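You operate a simulated robot arm through the tools that you are given. There is no shell and no other tool.

You run a simulated robot arm. Do the job below in one go: nothing can be reset, and whatever is moved stays where it is left.

TASK
Wipe the tile clean, stand the orange pot on it and turn the empty disc to the purple dot.
Fine: wiping pad back where it lay; lock the disc again. What is to be rubbed or washed off counts as gone when no trace of it is left.

It is judged by the outcome, as a careful person would: the job done as asked, and still so three seconds after it is handed in. It fails if anything else is knocked over, pushed out of place, dropped, spilled or broken.

THE ROBOT
A 6-joint arm with a two-finger parallel gripper, fixed in place. Base frame: the origin is on the floor under the middle of its stand, x ahead of it, y to its left, z up. Units: mm, rad, N and s.
With the tool pointing down near the work surface it reaches from about 280 to 740 mm from the base axis. Its first joint turns from -1.152 to 1.152 rad. Payload 2.45 kg.
The tool frame sits at the grasp point between the pads (the TCP): z along the fingers, y along the line on which they close. The tips reach 24 mm beyond it. Largest opening 68 mm; finger width 17, thickness 10; the body of the gripper, 40 by 70 mm, starts 41 mm behind the TCP.
Orientation is told as [roll, pitch, yaw] about the base's x, y, z axes, in that order, counted from this pose: with the fingers straight down and closing along the base's y, the tool's x points along the base's -x, its y along +y and its z along -z.

THE INTERFACE
- The arm moves only by the tool play_rows. Its argument "series" is a list of rows, each a list of 3 entries, a list of its own where there are three numbers: the shift along the tool's x, y, z in mm, then the turn, a rotation vector about the tool's x, y, z in rad, then the gripper command, from -1 (fully open) to 1 (shut), values between in proportion. In form: [[[tx, ty, tz], [rx, ry, rz], fingers], ...]. A call has 1 to 20 rows; each row shifts and turns the commanded pose from where the row before left it, along the tool's axes as they then stand. Each row takes 0.2 s and may step no farther than 50 mm and 0.15 rad from the row before; otherwise, or with a gripper value out of range, the whole call is refused. A pose out of reach is approached as far as the arm can. The call stops where the force on the tool passes 40 N (or 10 N more than at its start, if that is more) or the arm is blocked; 0.2 s more then pass. The fingers move at their own pace (about 108 mm/s each) and stop on an object; they squeeze with about 37 N. The grip force told is the motor's: it shows also when the fingers shut on nothing. Time passes only in rows, and 0.2 s behind the last, so rows that do not move let the fingers close. The reply holds the time, the measured pose of the TCP, the force on the tool along the base axes, the opening and the grip force, in the units named above and with some noise, with the torque about the TCP (base axes, N m) and any sound that the robot's microphone picked up, and new pictures: "pictures" is both (left out), scene, wrist or none.
- Cameras (640 x 400 px; columns grow to the right, rows downward): "scene" is fixed at [164.8, 420.2, 1454.7]; the picture's right is [-0.75, -0.66, 0.00], its down [-0.45, 0.51, -0.74] and it looks along [0.48, -0.55, -0.68] (base axes); focal length 342 px, centre (320, 200). "wrist" rides on the gripper at [84, 11, -75] in the tool frame; the picture's right is [-0.13, 0.99, 0.00], its down [-0.60, -0.08, -0.79] and it looks along [-0.79, -0.10, 0.61] (tool axes); focal length 251 px, centre (320, 200).
- point_at(camera, pixels): there is no depth. For up to 12 entries [column, row, z] of the newest picture of that camera ("zoom" is the newest enlarged one), the place [x, y] in the base frame at which the ray of that pixel passes the height z, good to about 2 mm. The clock stands still meanwhile.
- inspect(camera, box): a new picture of the part [left, top, right, bottom] of that camera's present view, enlarged. The clock stands still meanwhile.
- sign_off(): hands the job in; it is judged then, once.

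Leave the gripper open and the arm clear of the work at the hand-in unless told otherwise.

The tools are called as a command line: name --argument value ..., lists and objects as JSON in quotes. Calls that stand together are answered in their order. play_rows: Moves the arm, as the interface text tells. Its arguments: {"type":"object","properties":{"series":{"type":"array","items":{"type":"array"}},"pictures":{"type":"string","enum":["both","scene","wrist","none"]}},"required":["series"]} The other tools are called the same way: point_at (camera, pixels) gives the place at which the rays of pixels pass given heights; inspect (camera, box) takes an enlarged picture of a part of a camera's view; sign_off () hands the job in.

At the start:

```text
clock: 0.0
tool_pos: [394.1, -186.1, 1069.1]
orientation: [-0.001, 0.0, 0.0]
force: [0.4, 0.2, -0.1]
ft_torque: [0.02, 0.03, 0.01]
opening: 67.8
grasp_force: 0.1
```

scene: 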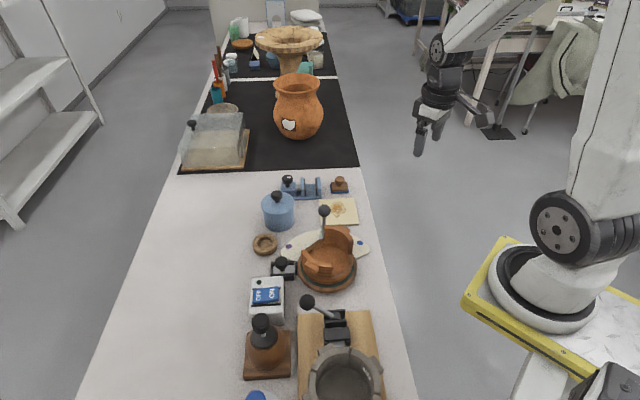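
wrist: 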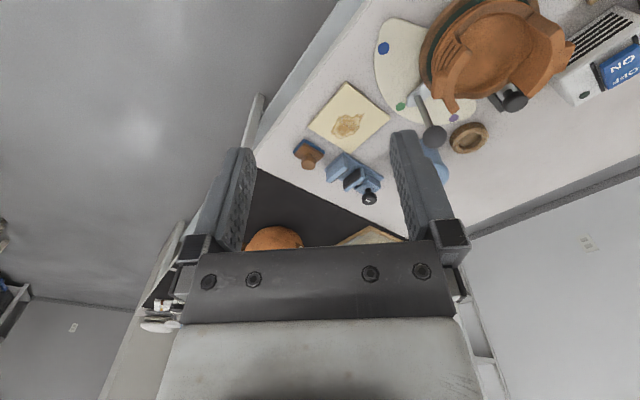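

I see a bench with a tile (stained, scene about 341,211), a disc with dots (about 327,260), an orange/terracotta jar further back (298,105), and various other objects. I'll enlarge the work area first.

inspect --camera "scene" --box '[240, 160, 400, 300]'

inspect --camera "scene" --box '[230, 270, 400, 400]'

inspect --camera "scene" --box '[170, 0, 370, 180]'

inspect --camera "wrist" --box '[260, 0, 640, 240]'

```text
2.86 times, centred on (320, 230) of scene
```

zoom: 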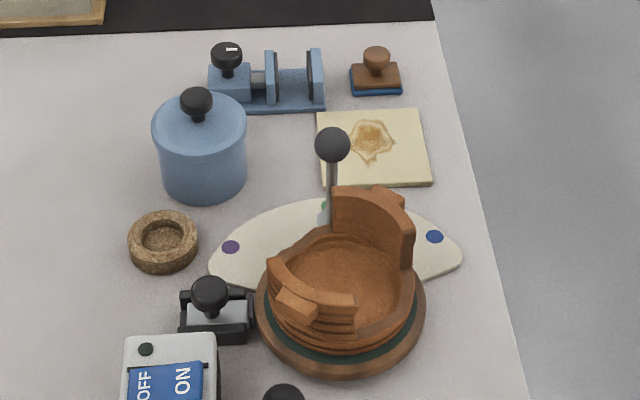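

```text
3.08 times, centred on (315, 335) of scene
```

zoom: 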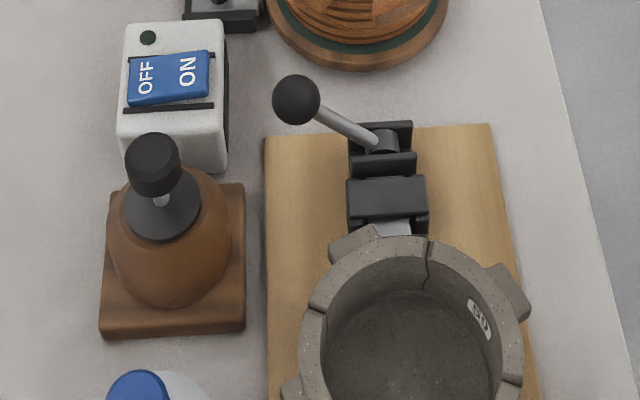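

```text
2.22 times, centred on (270, 90) of scene
```

zoom: 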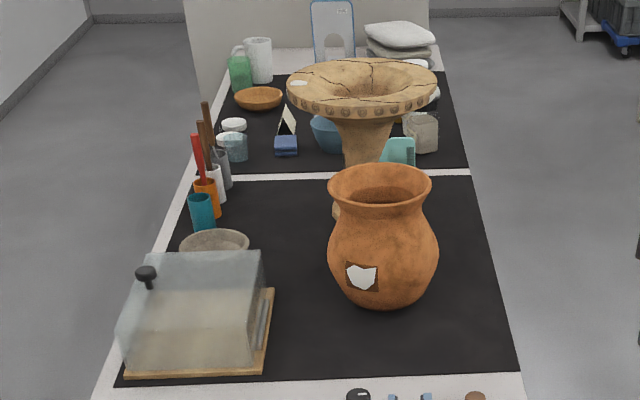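

```text
1.67 times, centred on (450, 120) of wrist
```

zoom: 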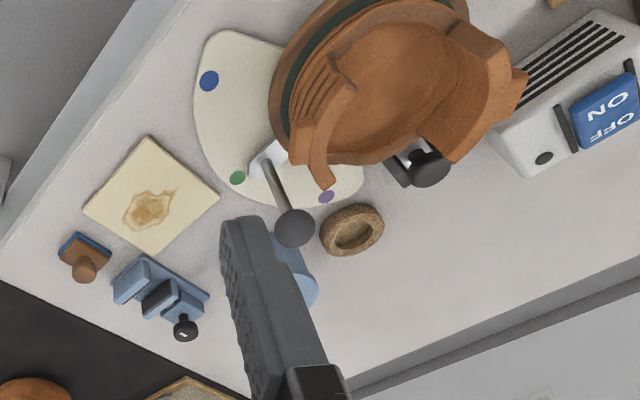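

The zooms show a cream tile with a brown stain, a dial with purple/green/blue dots and a lever beside a terracotta shape, a black latch with a knob, plus other devices. I'll triangulate heights by comparing the same points in both cameras.

point_at --camera "scene" --pixels '[[319, 199, 700], [319, 199, 750], [319, 199, 800], [319, 199, 850], [358, 224, 700], [358, 224, 750], [358, 224, 800], [358, 224, 850]]'

point_at --camera "wrist" --pixels '[[348, 82, 700], [348, 82, 750], [348, 82, 800], [348, 82, 850], [390, 119, 750], [390, 119, 800], [347, 151, 750], [347, 151, 800], [308, 127, 750], [308, 127, 800]]'

```text
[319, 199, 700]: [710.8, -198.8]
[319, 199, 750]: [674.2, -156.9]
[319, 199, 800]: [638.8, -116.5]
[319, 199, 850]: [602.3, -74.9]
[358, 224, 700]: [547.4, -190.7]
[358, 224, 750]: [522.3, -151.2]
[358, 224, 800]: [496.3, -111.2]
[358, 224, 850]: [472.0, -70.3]
```

```text
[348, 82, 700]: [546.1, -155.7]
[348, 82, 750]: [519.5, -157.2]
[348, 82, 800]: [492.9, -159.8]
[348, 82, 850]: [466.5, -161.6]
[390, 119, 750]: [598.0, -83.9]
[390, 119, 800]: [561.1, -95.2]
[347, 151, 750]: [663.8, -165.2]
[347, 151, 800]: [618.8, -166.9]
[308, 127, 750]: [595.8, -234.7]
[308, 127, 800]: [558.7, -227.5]
```

The tile top is at about z=745 with its centre near (595,-160). Next I'll locate the other objects in the scene picture at bench height.

point_at --camera "scene" --pixels '[[340, 190, 745], [303, 195, 745], [278, 225, 745], [265, 246, 745], [284, 275, 745], [328, 280, 745], [300, 136, 745], [267, 315, 745], [267, 370, 745], [340, 385, 745], [210, 165, 745], [357, 165, 740]]'

point_at --camera "wrist" --pixels '[[308, 160, 745], [355, 178, 745], [470, 137, 745], [385, 48, 745], [402, 106, 745], [455, 117, 745], [278, 240, 745]]'

inspect --camera "scene" --box '[200, 10, 330, 90]'

inspect --camera "scene" --box '[240, 215, 380, 300]'

inspect --camera "scene" --box '[250, 165, 370, 235]'

```text
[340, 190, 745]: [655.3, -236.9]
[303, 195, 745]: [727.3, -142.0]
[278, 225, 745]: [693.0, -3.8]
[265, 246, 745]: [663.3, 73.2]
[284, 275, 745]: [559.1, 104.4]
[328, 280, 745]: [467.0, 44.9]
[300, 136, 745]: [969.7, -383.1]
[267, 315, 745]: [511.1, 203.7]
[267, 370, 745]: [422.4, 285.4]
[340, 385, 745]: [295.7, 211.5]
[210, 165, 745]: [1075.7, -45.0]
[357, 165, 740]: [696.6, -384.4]
```

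```text
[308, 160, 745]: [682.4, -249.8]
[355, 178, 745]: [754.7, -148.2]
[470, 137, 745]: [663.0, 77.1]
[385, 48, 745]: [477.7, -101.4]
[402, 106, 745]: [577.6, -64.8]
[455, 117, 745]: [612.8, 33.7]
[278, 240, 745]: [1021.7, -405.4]
```

```text
4.92 times, centred on (265, 50) of scene
```

zoom: 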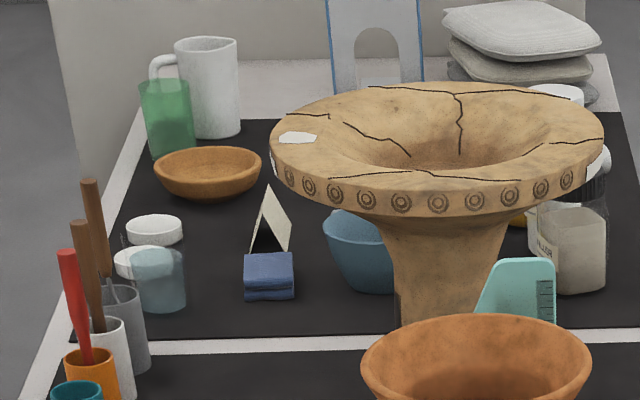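

```text
4.57 times, centred on (310, 258) of scene
```

zoom: 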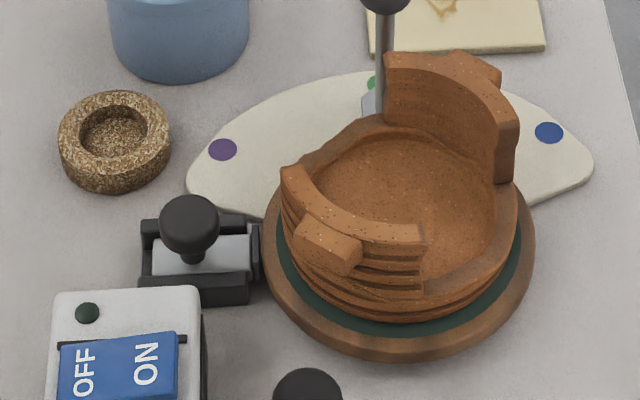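

```text
5.33 times, centred on (310, 200) of scene
```

zoom: 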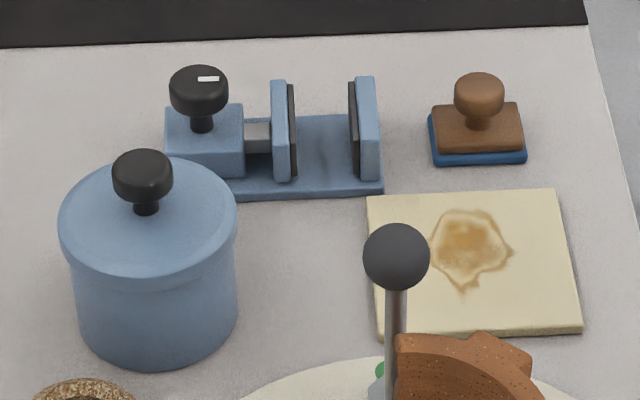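

My reading: the wiping pad is the brown-handled block with the blue sole (scene 340,185). The orange pot is the terracotta vessel standing on the disc, and the black sliding knob (284,268) is the disc's lock. I'll bring the wrist camera above the disc for a closer look, staying high.

play_rows --series '[[[-8, 39, 19], [0, 0, 0], -1], [[-8, 39, 19], [0, 0, 0], -1], [[-8, 39, 19], [0, 0, 0], -1], [[-8, 39, 19], [0, 0, 0], -1], [[-8, 39, 18], [0, 0, 0], -1], [[0, 0, 0], [0, 0, 0], -1]]'

```text
clock: 1.4
tool_pos: [433.2, 9.4, 974.6]
orientation: [-0.001, 0.0, 0.0]
force: [-1.1, 0.3, 0.4]
ft_torque: [0.01, -0.02, 0.01]
opening: 68.1
grasp_force: 0.1
```

scene: 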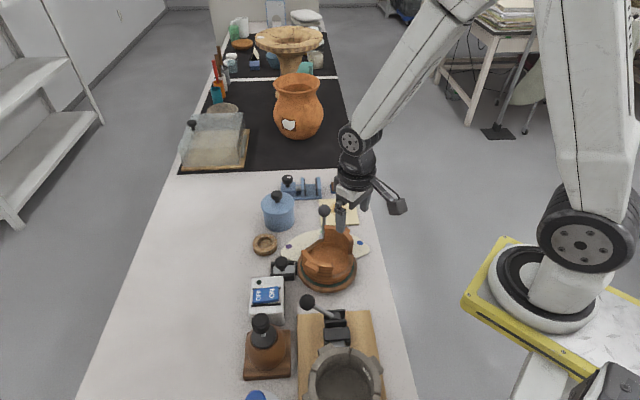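
wrist: 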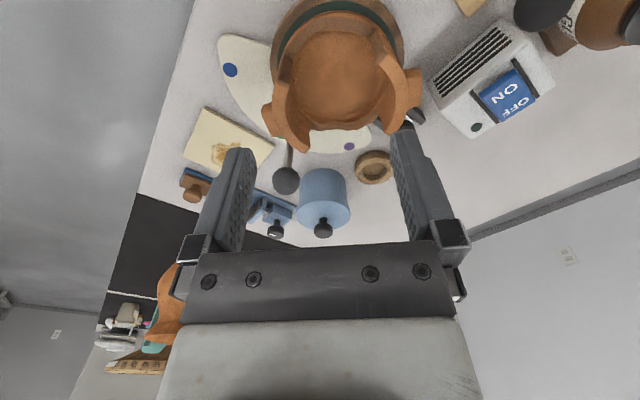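

inspect --camera "wrist" --box '[180, 0, 460, 180]'

inspect --camera "wrist" --box '[240, 0, 440, 125]'

point_at --camera "wrist" --pixels '[[230, 69, 745], [349, 146, 745], [375, 160, 750], [324, 212, 745]]'

```text
2.22 times, centred on (320, 90) of wrist
```

zoom: 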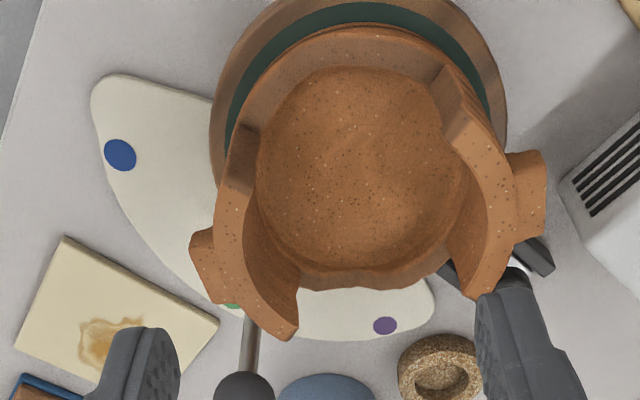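

```text
3.20 times, centred on (340, 62) of wrist
```

zoom: 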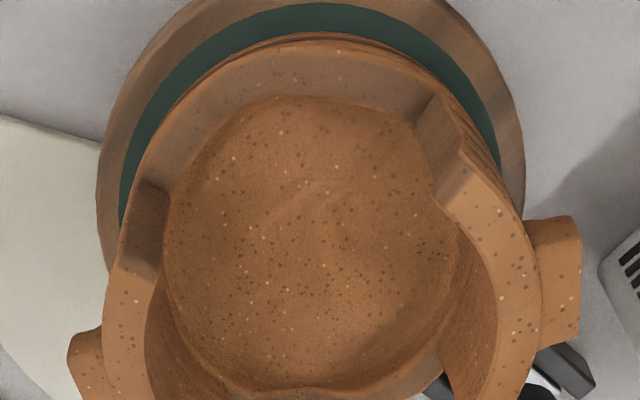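

```text
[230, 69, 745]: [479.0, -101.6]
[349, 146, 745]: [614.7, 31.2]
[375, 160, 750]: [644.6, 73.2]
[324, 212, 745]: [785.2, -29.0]
```

The three dots put the disc centre at roughly (489,24), with the lever now pointing at green. I'll triangulate the lever ball, the lock knob and the pot rim from both cameras.

point_at --camera "scene" --pixels '[[324, 210, 800], [324, 210, 850], [324, 210, 900], [281, 262, 780], [281, 262, 800], [341, 185, 770], [340, 181, 790], [335, 228, 800], [335, 228, 850], [310, 252, 800], [310, 252, 850]]'

point_at --camera "wrist" --pixels '[[286, 181, 800], [286, 181, 850], [286, 181, 900], [408, 113, 780], [408, 113, 800], [193, 194, 770], [193, 194, 790]]'

inspect --camera "scene" --box '[280, 200, 380, 300]'

inspect --camera "scene" --box '[260, 240, 320, 290]'

```text
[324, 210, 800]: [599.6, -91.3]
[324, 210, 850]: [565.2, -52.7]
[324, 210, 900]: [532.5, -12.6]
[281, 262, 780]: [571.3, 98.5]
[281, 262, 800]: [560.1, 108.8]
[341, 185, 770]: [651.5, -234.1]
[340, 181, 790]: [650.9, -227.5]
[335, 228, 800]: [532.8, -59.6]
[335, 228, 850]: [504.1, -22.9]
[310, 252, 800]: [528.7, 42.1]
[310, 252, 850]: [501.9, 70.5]
```

```text
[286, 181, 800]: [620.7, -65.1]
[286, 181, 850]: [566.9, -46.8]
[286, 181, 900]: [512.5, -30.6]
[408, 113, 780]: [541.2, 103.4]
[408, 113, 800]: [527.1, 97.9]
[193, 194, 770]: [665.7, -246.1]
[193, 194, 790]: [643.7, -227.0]
```

```text
4.00 times, centred on (330, 250) of scene
```

zoom: 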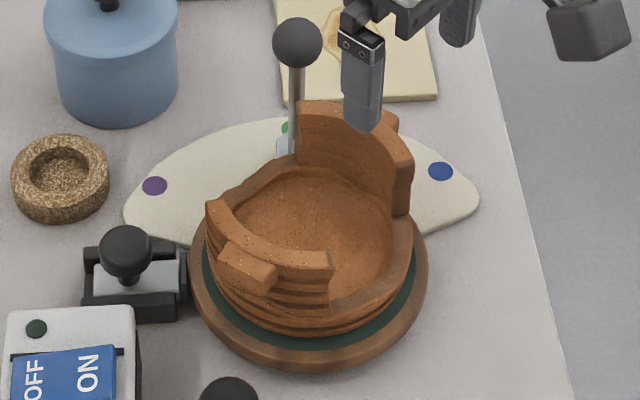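

```text
8.00 times, centred on (290, 265) of scene
```

zoom: 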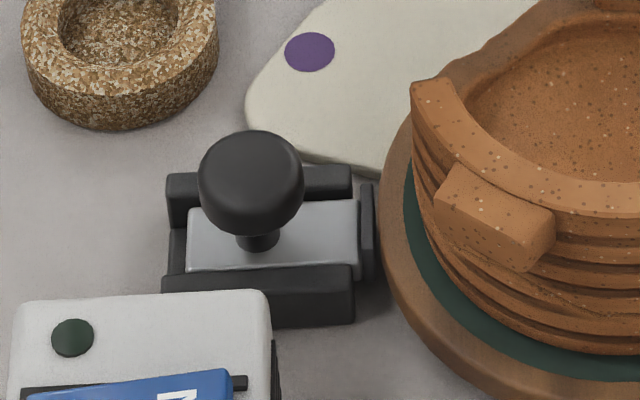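

The lever ball is at about (566,-50,850). Next I'll take a closer look at the lock, moving the wrist camera towards y=+100 while staying at z=930.

play_rows --series '[[[-20, 25, 11], [0, 0, 0], -1], [[-20, 25, 11], [0, 0, 0], -1], [[-20, 25, 11], [0, 0, 0], -1], [[-7, 20, 11], [0, 0, 0], -1], [[0, 0, 0], [0, 0, 0], -1]]'

```text
clock: 2.6
tool_pos: [499.7, 104.9, 929.8]
orientation: [0.0, 0.0, 0.0]
force: [0.6, 0.1, -0.1]
ft_torque: [0.02, -0.01, 0.01]
opening: 68.0
grasp_force: 0.0
```

scene: 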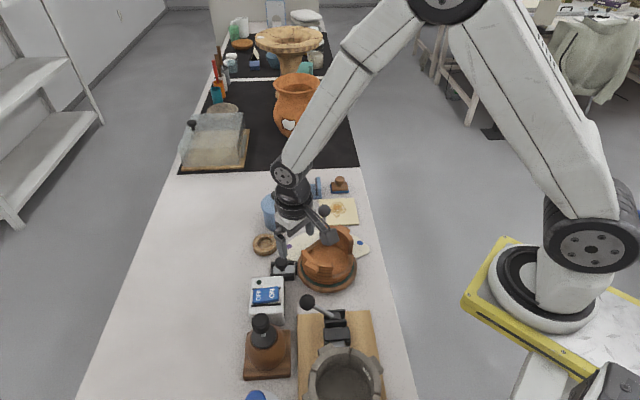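
wrist: 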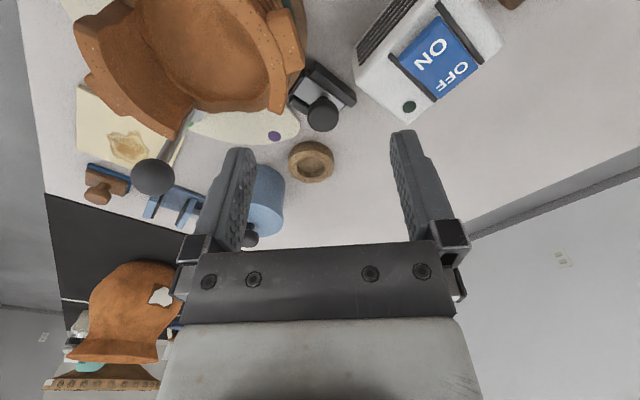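

inspect --camera "wrist" --box '[250, 40, 390, 150]'

inspect --camera "wrist" --box '[70, 0, 320, 160]'

point_at --camera "wrist" --pixels '[[322, 113, 780], [322, 113, 790], [322, 113, 800], [153, 176, 850], [275, 136, 745], [305, 158, 765]]'

```text
3.64 times, centred on (320, 95) of wrist
```

zoom: 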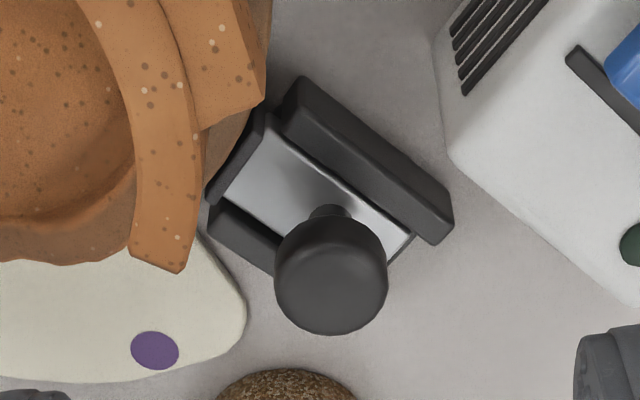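

```text
2.50 times, centred on (195, 80) of wrist
```

zoom: 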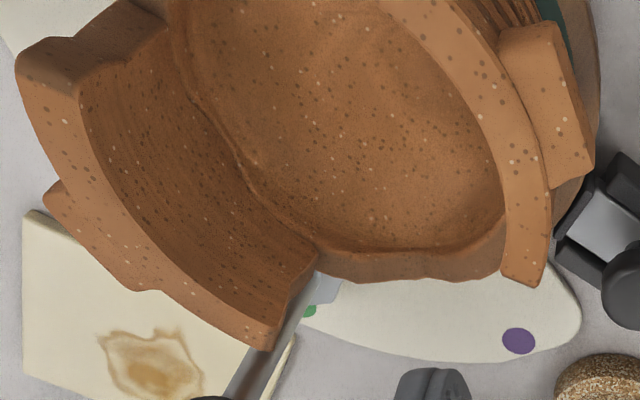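

```text
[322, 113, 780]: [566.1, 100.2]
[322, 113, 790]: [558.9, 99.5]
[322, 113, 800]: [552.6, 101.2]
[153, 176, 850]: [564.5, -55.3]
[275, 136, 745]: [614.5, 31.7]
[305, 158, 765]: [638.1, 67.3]
```

The lock knob is at about (567,100,782), and the bolt slides radially at roughly 45°. Next I'll look at the wiping pad and tile up close, moving above them at z=930, well clear of the lever ball (top about 862).

play_rows --series '[[[-12, -46, 0], [0, 0, 0], -1], [[-12, -46, 0], [0, 0, 0], -1], [[-12, -46, 0], [0, 0, 0], -1], [[-12, -46, 0], [0, 0, 0], -1], [[-12, -46, 0], [0, 0, 0], -1], [[-12, -46, 0], [0, 0, 0], -1], [[-18, -44, 0], [0, 0, 0], -1], [[0, 0, 0], [0, 0, 0], -1]]'

```text
clock: 4.4
tool_pos: [592.8, -215.8, 935.1]
orientation: [0.0, -0.002, 0.001]
force: [-0.5, 0.1, 0.1]
ft_torque: [-0.05, -0.01, 0.02]
opening: 67.8
grasp_force: 0.0
```

scene: 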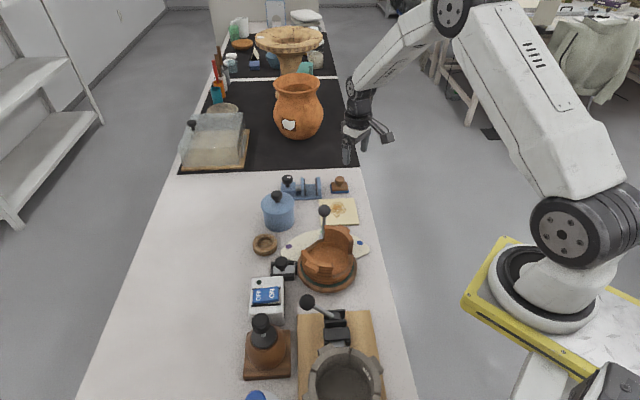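
wrist: 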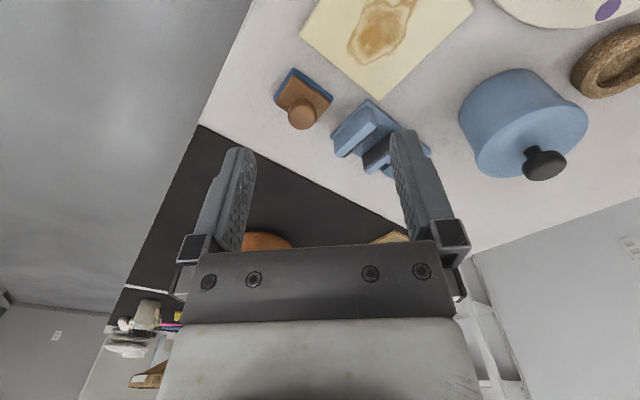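

inspect --camera "wrist" --box '[250, 0, 480, 140]'

inspect --camera "wrist" --box '[250, 50, 350, 140]'

point_at --camera "wrist" --pixels '[[302, 116, 770], [302, 116, 780], [302, 116, 790], [290, 68, 742], [274, 97, 742], [334, 97, 742], [303, 30, 748], [379, 97, 748], [472, 12, 748], [374, 30, 748]]'

point_at --camera "scene" --pixels '[[340, 180, 770], [340, 180, 780], [340, 180, 790]]'

```text
2.78 times, centred on (365, 70) of wrist
```

zoom: 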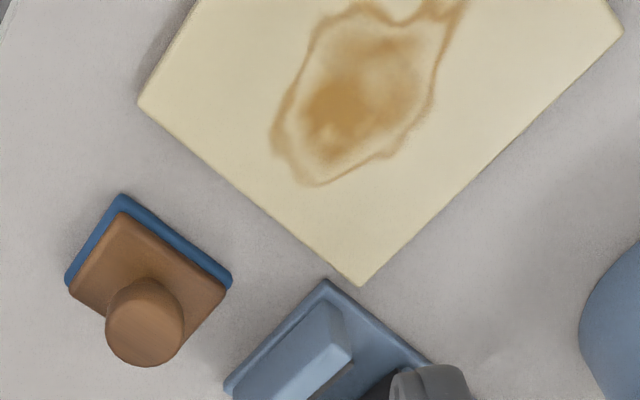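

```text
4.44 times, centred on (300, 95) of wrist
```

zoom: 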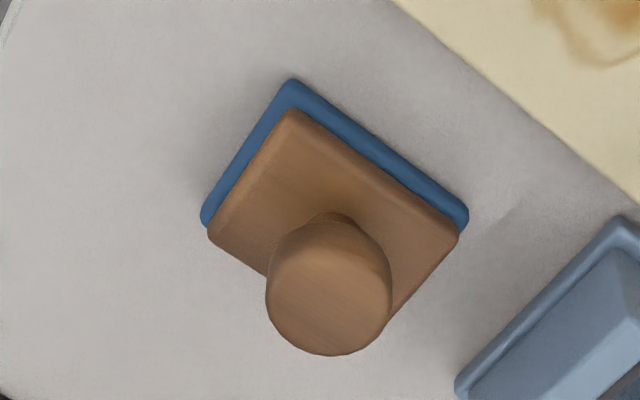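

```text
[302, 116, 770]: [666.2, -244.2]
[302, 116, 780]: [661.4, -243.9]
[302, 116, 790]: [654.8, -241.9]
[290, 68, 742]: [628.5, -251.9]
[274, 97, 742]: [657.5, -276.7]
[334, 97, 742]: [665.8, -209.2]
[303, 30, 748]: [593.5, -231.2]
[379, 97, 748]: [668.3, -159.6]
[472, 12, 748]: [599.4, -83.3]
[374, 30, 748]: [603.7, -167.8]
```

```text
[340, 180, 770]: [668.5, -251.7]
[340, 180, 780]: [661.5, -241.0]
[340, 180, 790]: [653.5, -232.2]
```

The pad's knob top is at about (661,-243,781). Its body is about 57 x 38 mm at roughly 45°. Before grasping it, I'll measure the stain extents and tile corners in the scene picture.

inspect --camera "scene" --box '[310, 190, 366, 230]'

point_at --camera "scene" --pixels '[[330.3, 208.4, 748], [337.2, 201.5, 748], [346, 208.4, 748], [337.8, 218.2, 748], [320, 199, 748], [354.5, 198, 748], [358.5, 223.5, 748], [321.5, 225, 748]]'

point_at --camera "wrist" --pixels '[[347.7, 52, 748], [365, 64.6, 748], [406, 30.4, 748], [419, 0, 748], [400, 2, 748]]'

```text
10.00 times, centred on (338, 210) of scene
```

zoom: 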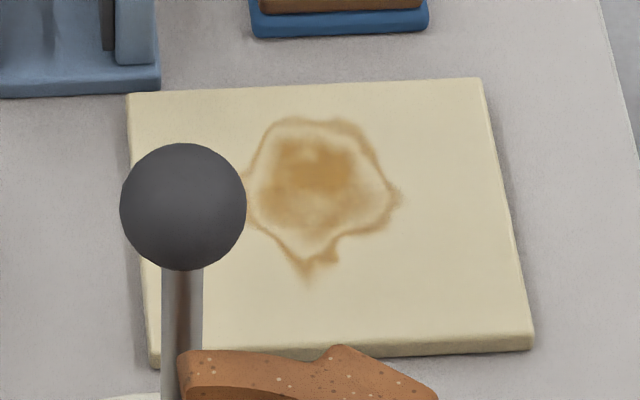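

```text
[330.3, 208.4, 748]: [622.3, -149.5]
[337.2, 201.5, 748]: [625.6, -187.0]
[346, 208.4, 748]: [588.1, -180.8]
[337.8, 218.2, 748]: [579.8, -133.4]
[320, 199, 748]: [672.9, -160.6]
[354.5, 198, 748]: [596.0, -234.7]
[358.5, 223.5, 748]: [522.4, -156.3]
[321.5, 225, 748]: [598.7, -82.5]
```

```text
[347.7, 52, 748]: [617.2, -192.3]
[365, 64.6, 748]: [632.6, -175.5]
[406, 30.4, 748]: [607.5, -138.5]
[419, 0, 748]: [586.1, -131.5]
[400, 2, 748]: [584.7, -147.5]
```

The stain spans about u -30…+41 and v ±24 mm about the tile centre (597,-158), so the 57 mm pad width covers it in strokes along u. Now I'll go above the pad's knob and down part-way, with the gripper open.

play_rows --series '[[[-35, -14, 10], [0, 0, 0], -1], [[-35, -13, 20], [0, 0, 0], -1], [[0, 0, 25], [0, 0, 0], -1], [[0, 0, 25], [0, 0, 0], -1], [[0, 0, 0], [0, 0, 0], -1]]'

```text
clock: 5.6
tool_pos: [663.2, -240.5, 850.6]
orientation: [-0.001, 0.001, 0.0]
force: [0.3, 0.0, -0.2]
ft_torque: [0.01, 0.02, -0.02]
opening: 68.2
grasp_force: 0.0
```

scene: 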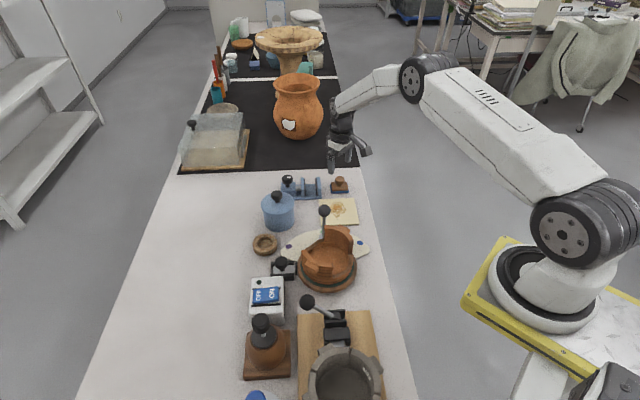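
wrist: 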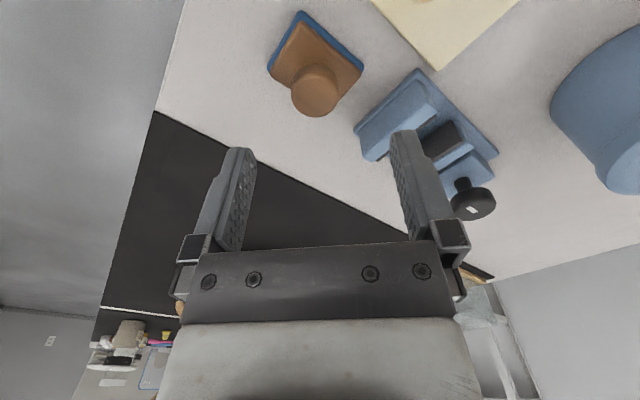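

The pad's knob is at wrist (315,95). I'll check its location from this closer view.

point_at --camera "wrist" --pixels '[[315, 97, 781], [315, 97, 775], [290, 12, 742], [268, 62, 742], [363, 62, 742], [355, 133, 742], [422, 75, 742]]'

inspect --camera "wrist" --box '[250, 0, 410, 130]'

```text
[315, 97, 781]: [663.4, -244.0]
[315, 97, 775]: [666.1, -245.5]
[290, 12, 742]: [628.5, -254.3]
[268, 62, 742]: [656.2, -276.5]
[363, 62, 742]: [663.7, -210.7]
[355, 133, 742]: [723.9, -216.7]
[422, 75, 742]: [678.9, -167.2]
```

```text
3.08 times, centred on (330, 65) of wrist
```

zoom: 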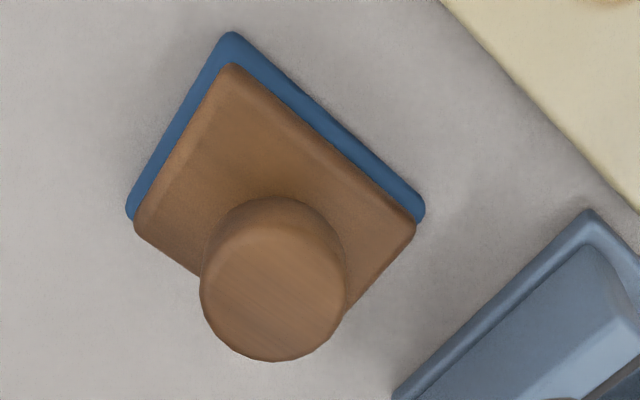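

The knob centre is at about (662,-244). I'll shift slightly, lower to about z=789 and check the force before closing.

play_rows --series '[[[1, -3, 20], [0, 0, 0], -1], [[0, 0, 20], [0, 0, 0], -1], [[0, 0, 15], [0, 0, 0], -1], [[0, 0, 6], [0, 0, 0], -1], [[0, 0, 0], [0, 0, 0], -1]]'

```text
clock: 6.8
tool_pos: [660.3, -247.2, 792.7]
orientation: [0.001, 0.002, 0.0]
force: [0.2, 0.3, -0.1]
ft_torque: [0.01, 0.03, 0.02]
opening: 68.0
grasp_force: 0.0
```

scene: 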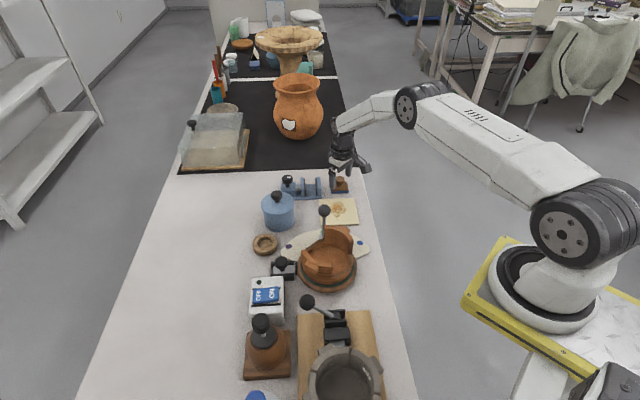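
wrist: 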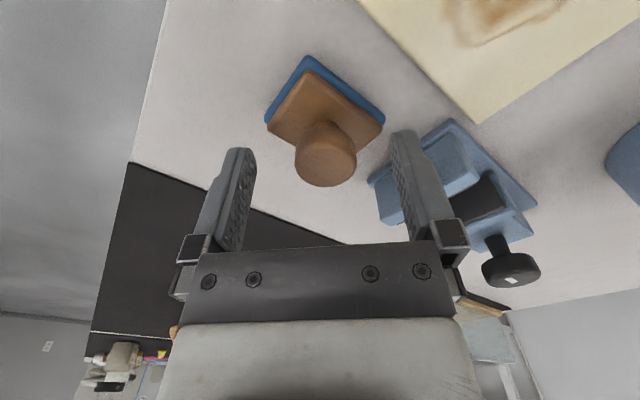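

The knob sits centred between the fingers (wrist 325,165). I'll go down 2 mm more and close on it, giving time for the grip.

play_rows --series '[[[0, 0, 2], [0, 0, 0], -1], [[0, 0, 0], [0, 0, 0], 1], [[0, 0, 0], [0, 0, 0], 1], [[0, 0, 0], [0, 0, 0], 1]]' --pictures "wrist"

```text
clock: 7.8
tool_pos: [661.9, -246.9, 790.4]
orientation: [-0.002, 0.0, -0.001]
force: [0.8, 1.0, 1.8]
ft_torque: [0.01, -0.07, 0.01]
opening: 28.5
grasp_force: 37.3
```

wrist: 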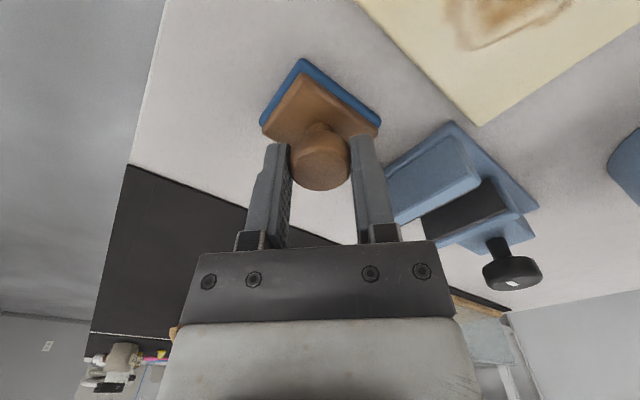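

The grip is solid (opening 28.5, 37 N). I'll lift the pad 30 mm and carry it over the tile centre, then lower it to just above contact.

play_rows --series '[[[0, 0, -15], [0, 0, 0], 1], [[0, 0, -15], [0, 0, 0], 1], [[21, 29, 0], [0, 0, 0], 1], [[21, 29, 0], [0, 0, 0], 1], [[21, 30, 0], [0, 0, 0], 1], [[0, 0, 12], [0, 0, 0], 1], [[0, 0, 0], [0, 0, 0], 1]]'

```text
clock: 9.4
tool_pos: [598.2, -157.8, 807.3]
orientation: [0.001, 0.0, 0.0]
force: [-0.2, -0.3, -0.9]
ft_torque: [-0.01, 0.03, -0.02]
opening: 28.2
grasp_force: 36.7
```

scene: 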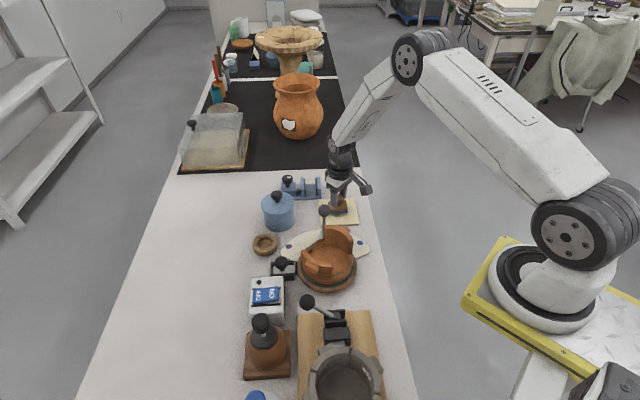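
wrist: 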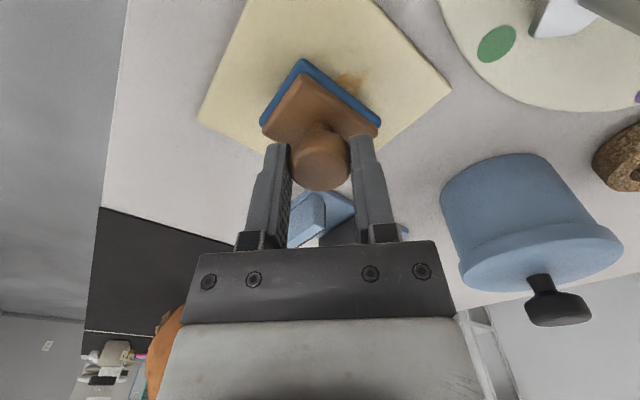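

The pad hovers above the tile. I'm lowering it in small steps to find contact.

play_rows --series '[[[0, 0, 4], [0, 0, 0], 1], [[0, 0, 4], [0, 0, 0], 1], [[0, 0, 1], [0, 0, 0], 1]]' --pictures "none"

play_rows --series '[[[0, 0, 1], [0, 0, 0], 1], [[0, 0, 0], [0, 0, 0], 1]]' --pictures "none"

```text
clock: 10.2
tool_pos: [598.8, -157.8, 797.6]
orientation: [0.0, 0.0, 0.001]
force: [-0.5, -0.4, 0.3]
ft_torque: [-0.04, 0.01, -0.01]
opening: 28.3
grasp_force: 37.2
```

```text
clock: 10.8
tool_pos: [598.4, -157.3, 797.6]
orientation: [0.0, -0.001, -0.001]
force: [-1.8, 0.4, 10.0]
ft_torque: [0.01, 0.09, -0.01]
opening: 28.1
grasp_force: 37.1
```

Contact is made at about 10 N. The first wiping stroke goes along u: +28, then -58, then back. I'll check the tile stays in place.

play_rows --series '[[[-6.5, -6.7, 0], [0, 0, 0], 1], [[-6.5, -6.7, 0], [0, 0, 0], 1], [[-6.5, -6.7, 0], [0, 0, 0], 1], [[6.7, 7, 0], [0, 0, 0], 1], [[6.7, 7, 0], [0, 0, 0], 1], [[6.7, 7, 0], [0, 0, 0], 1], [[6.7, 7, 0], [0, 0, 0], 1], [[6.7, 7, 0], [0, 0, 0], 1], [[6.7, 7, 0], [0, 0, 0], 1]]'

```text
clock: 12.8
tool_pos: [579.1, -137.0, 798.9]
orientation: [-0.001, -0.007, -0.001]
force: [7.5, -7.3, 23.3]
ft_torque: [-0.23, -0.02, 0.05]
opening: 28.3
grasp_force: 37.4
```

scene: 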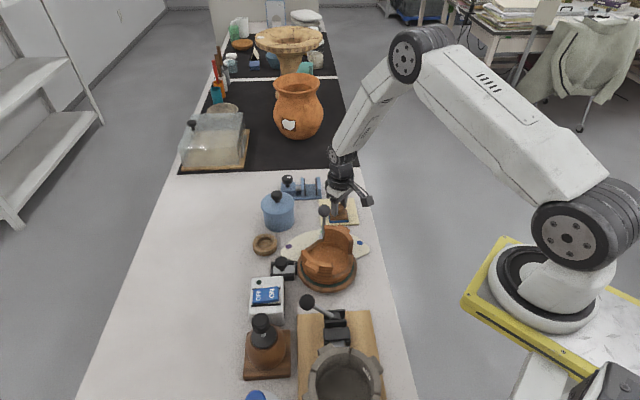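
wrist: 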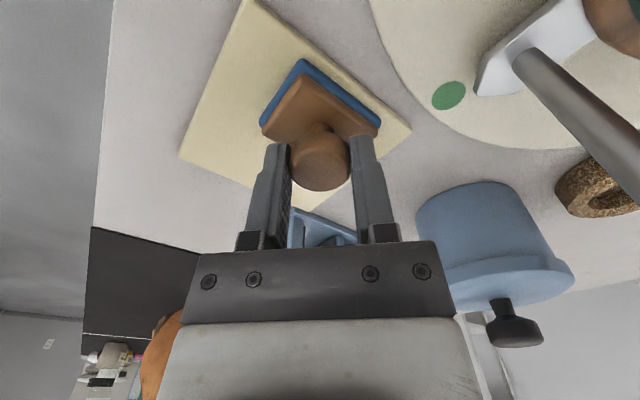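

Normal force rose to 23 N, so I'll ease up about 0.7 mm and continue strokes with small sideways offsets.

play_rows --series '[[[0, 0, -0.7], [0, 0, 0], 1], [[-4, 4, 0], [0, 0, 0], 1], [[-6.7, -7, 0], [0, 0, 0], 1], [[-6.7, -7, 0], [0, 0, 0], 1], [[-6.7, -7, 0], [0, 0, 0], 1], [[-6.7, -7, 0], [0, 0, 0], 1], [[-6.7, -7, 0], [0, 0, 0], 1], [[-6.7, -7, 0], [0, 0, 0], 1]]'

```text
clock: 14.6
tool_pos: [620.4, -174.2, 795.2]
orientation: [0.001, 0.0, 0.0]
force: [-1.8, 2.8, 5.3]
ft_torque: [0.1, 0.31, -0.12]
opening: 28.2
grasp_force: 37.1
```

scene: 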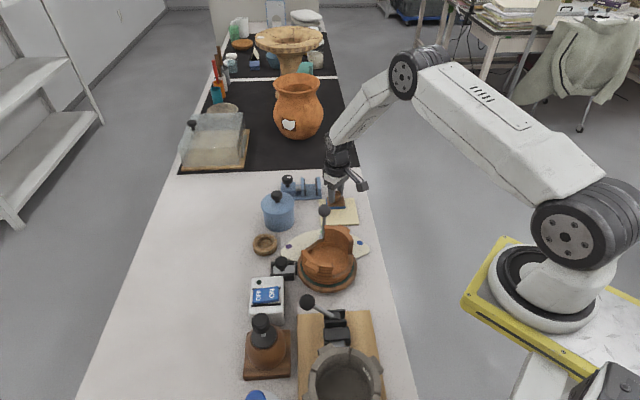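
wrist: 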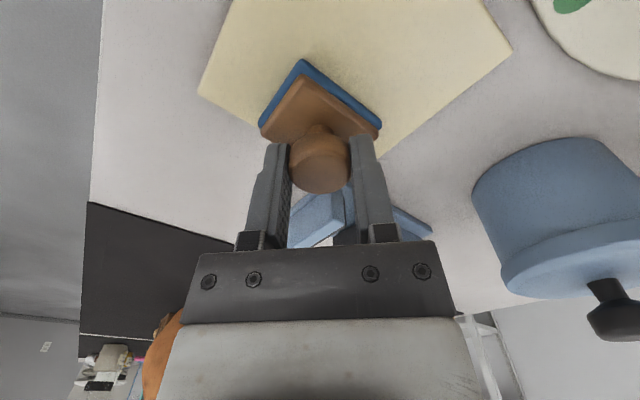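

The tile already looks clean on its near side. I'll zoom in to check for traces.

inspect --camera "wrist" --box '[190, 0, 520, 150]'

inspect --camera "scene" --box '[310, 185, 370, 230]'

```text
1.94 times, centred on (355, 75) of wrist
```

zoom: 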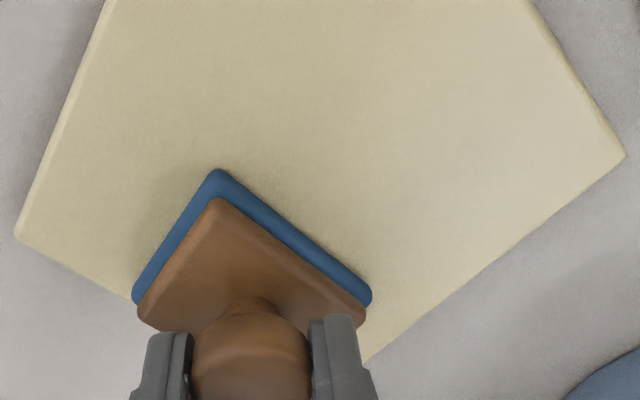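

```text
8.89 times, centred on (340, 208) of scene
```

zoom: 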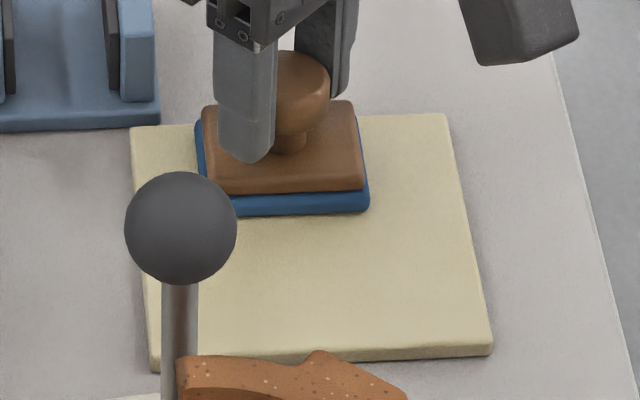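

No trace is visible outside the pad. I'll do one more pass offset to the other side for thoroughness.

play_rows --series '[[[5, -5, 0], [0, 0, 0], 1], [[5, -5, 0], [0, 0, 0], 1], [[6.7, 7, 0], [0, 0, 0], 1], [[6.7, 7, 0], [0, 0, 0], 1], [[6.7, 7, 0], [0, 0, 0], 1], [[6.7, 7, 0], [0, 0, 0], 1], [[6.7, 7, 0], [0, 0, 0], 1], [[6.7, 7, 0], [0, 0, 0], 1], [[-4, 4, 0], [0, 0, 0], 1], [[-6.7, -7, 0], [0, 0, 0], 1], [[-6.7, -7, 0], [0, 0, 0], 1], [[-6.7, -7, 0], [0, 0, 0], 1], [[-6.7, -7, 0], [0, 0, 0], 1], [[0, 0, -4], [0, 0, 0], 1], [[0, 0, -8], [0, 0, 0], 1], [[0, 0, -15], [0, 0, 0], 1]]'

```text
clock: 18.0
tool_pos: [603.4, -165.6, 823.5]
orientation: [0.0, -0.001, -0.002]
force: [-0.4, 0.2, -0.9]
ft_torque: [0.02, 0.01, -0.01]
opening: 28.2
grasp_force: 37.0
```

scene: 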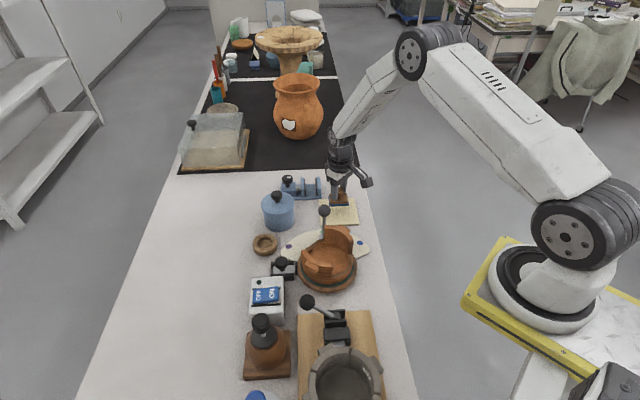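
wrist: 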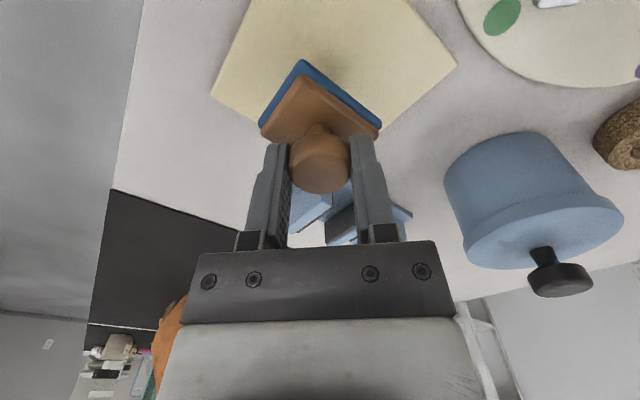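

The pad is lifted and the tile looks clean. I'm carrying the pad back to where it lay (commanded x 660.1, y -246.1) and lowering it.

play_rows --series '[[[-19.6, -26.6, 0], [0, 0, 0], 1], [[-19.6, -26.6, 0], [0, 0, 0], 1], [[-19.7, -26.7, 0], [0, 0, 0], 1], [[0, 0, 15], [0, 0, 0], 1], [[0, 0, 14], [0, 0, 0], 1], [[0, 0, 4], [0, 0, 0], 1], [[0, 0, 0], [0, 0, 0], 1]]'

inspect --camera "scene" --box '[310, 170, 370, 230]'

```text
clock: 19.6
tool_pos: [660.6, -246.7, 791.0]
orientation: [-0.001, 0.001, 0.0]
force: [0.2, 0.9, -1.3]
ft_torque: [0.03, 0.0, -0.04]
opening: 28.4
grasp_force: 37.1
```

scene: 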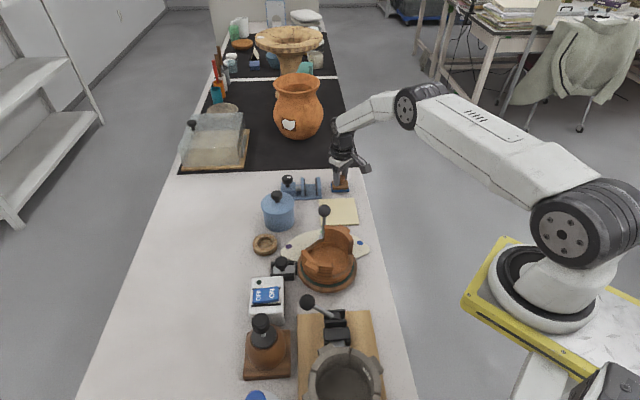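
wrist: 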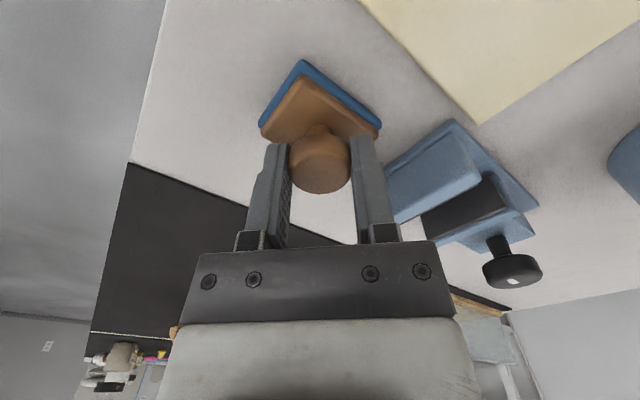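

```text
6.67 times, centred on (340, 200) of scene
```

zoom: 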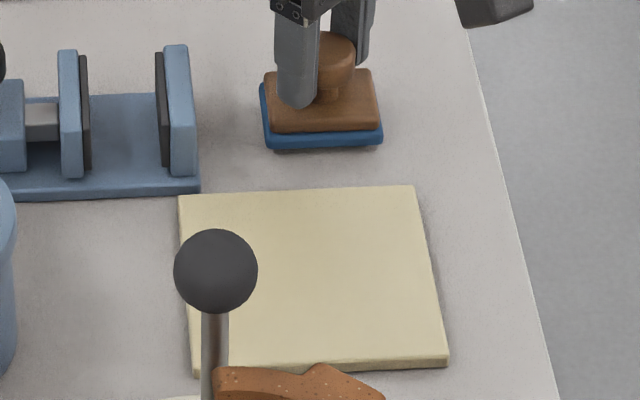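

The tile is clean with no trace visible. I'll lower the pad the last bit onto the bench.

play_rows --series '[[[0, 0, 1.5], [0, 0, 0], 1], [[0, 0, 0], [0, 0, 0], 1]]' --pictures "none"

play_rows --series '[[[0, 0, 1], [0, 0, 0], 1], [[0, 0, 0], [0, 0, 0], 1]]' --pictures "none"

```text
clock: 20.2
tool_pos: [660.8, -247.5, 789.7]
orientation: [-0.001, 0.0, -0.001]
force: [-0.3, -0.4, -0.5]
ft_torque: [-0.01, 0.02, 0.01]
opening: 28.3
grasp_force: 37.5
```

```text
clock: 20.8
tool_pos: [661.0, -246.4, 789.4]
orientation: [-0.001, 0.0, 0.0]
force: [0.0, 0.3, -1.4]
ft_torque: [-0.02, -0.01, -0.01]
opening: 28.5
grasp_force: 37.6
```

There's no contact force yet, so I'll go slightly lower.

play_rows --series '[[[0, 0, 0.7], [0, 0, 0], 1], [[0, 0, 0], [0, 0, 0], 1]]' --pictures "none"

play_rows --series '[[[0, 0, 0.6], [0, 0, 0], 1], [[0, 0, 0], [0, 0, 0], 1]]' --pictures "none"

```text
clock: 21.4
tool_pos: [661.3, -245.7, 788.6]
orientation: [-0.001, 0.0, 0.0]
force: [0.4, 0.3, 0.2]
ft_torque: [-0.01, 0.04, 0.0]
opening: 28.4
grasp_force: 36.8
```

```text
clock: 22.0
tool_pos: [660.2, -246.0, 787.7]
orientation: [0.001, -0.001, 0.0]
force: [1.7, 1.9, 4.6]
ft_torque: [0.11, 0.2, -0.1]
opening: 28.3
grasp_force: 36.4
```

The pad is resting on the bench (4.6 N). I'll open, wait, then lift straight up.

play_rows --series '[[[0, 0, 0], [0, 0, 0], -1], [[0, 0, 0], [0, 0, 0], -1], [[0, 0, -25], [0, 0, 0], -1], [[0, 0, -40], [0, 0, 0], -1], [[0, 0, -40], [0, 0, 0], -1]]'

```text
clock: 23.2
tool_pos: [658.0, -248.4, 893.2]
orientation: [0.0, -0.001, -0.001]
force: [-0.4, -0.5, 0.7]
ft_torque: [-0.03, 0.02, 0.02]
opening: 68.3
grasp_force: 0.0
```

scene: 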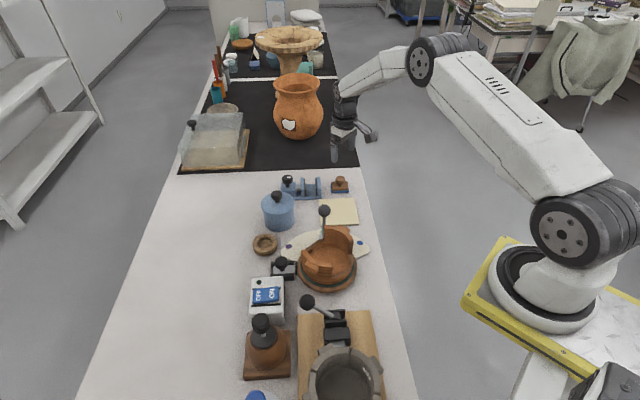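
wrist: 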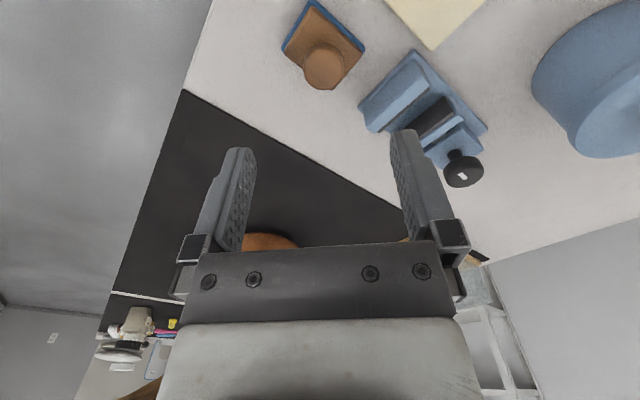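

The pad is back in its place. Next I'll move the wrist camera to look down on the pot and disc.

play_rows --series '[[[30.6, 29, -25], [0, 0, 0], -1], [[30.6, 29, -25], [0, 0, 0], -1], [[30.6, 29, -25], [0, 0, 0], -1], [[30.6, 29, -25], [0, 0, 0], -1], [[30.6, 29, -18], [0, 0, 0], -1], [[30.6, 29, 0], [0, 0, 0], -1], [[30.6, 29, 0], [0, 0, 0], -1], [[30.6, 29, 0], [0, 0, 0], -1], [[30.2, 29, 0], [0, 0, 0], -1], [[0, 0, 0], [0, 0, 0], -1]]'

```text
clock: 25.4
tool_pos: [384.5, 14.8, 1011.1]
orientation: [0.001, 0.001, 0.001]
force: [-0.8, 0.6, 0.2]
ft_torque: [0.01, 0.02, 0.0]
opening: 68.0
grasp_force: 0.1
```

scene: 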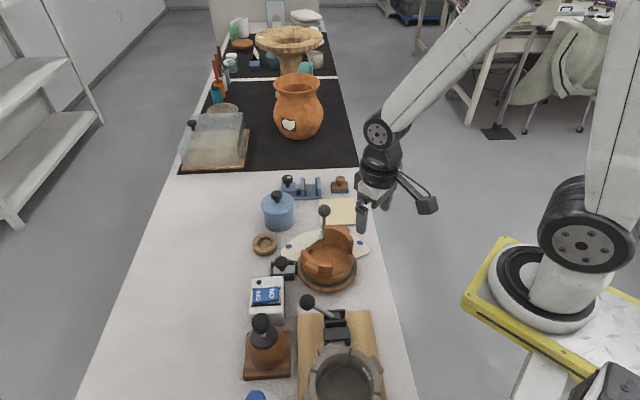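
wrist: 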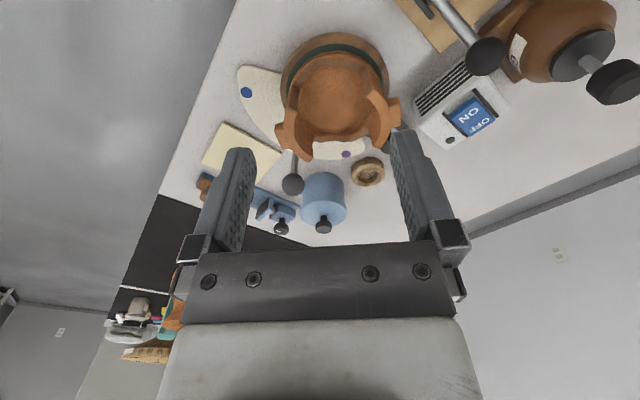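

inspect --camera "wrist" --box '[230, 20, 420, 180]'

inspect --camera "scene" --box '[280, 215, 370, 300]'

```text
2.50 times, centred on (325, 100) of wrist
```

zoom: 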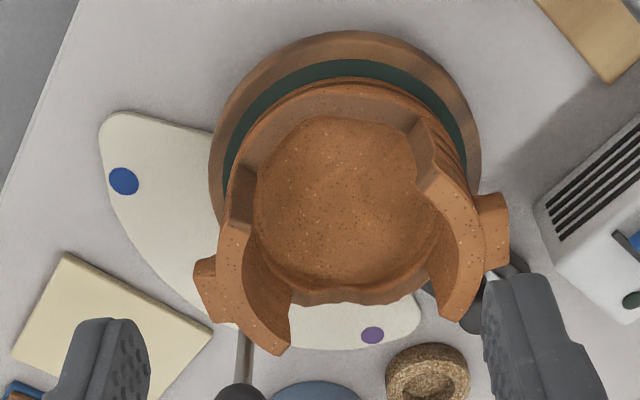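

```text
4.71 times, centred on (325, 258) of scene
```

zoom: 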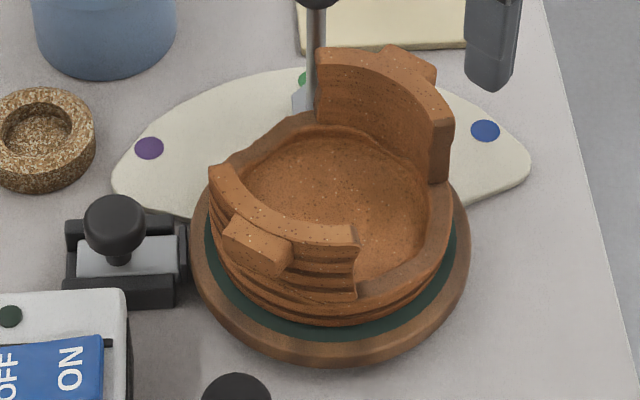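

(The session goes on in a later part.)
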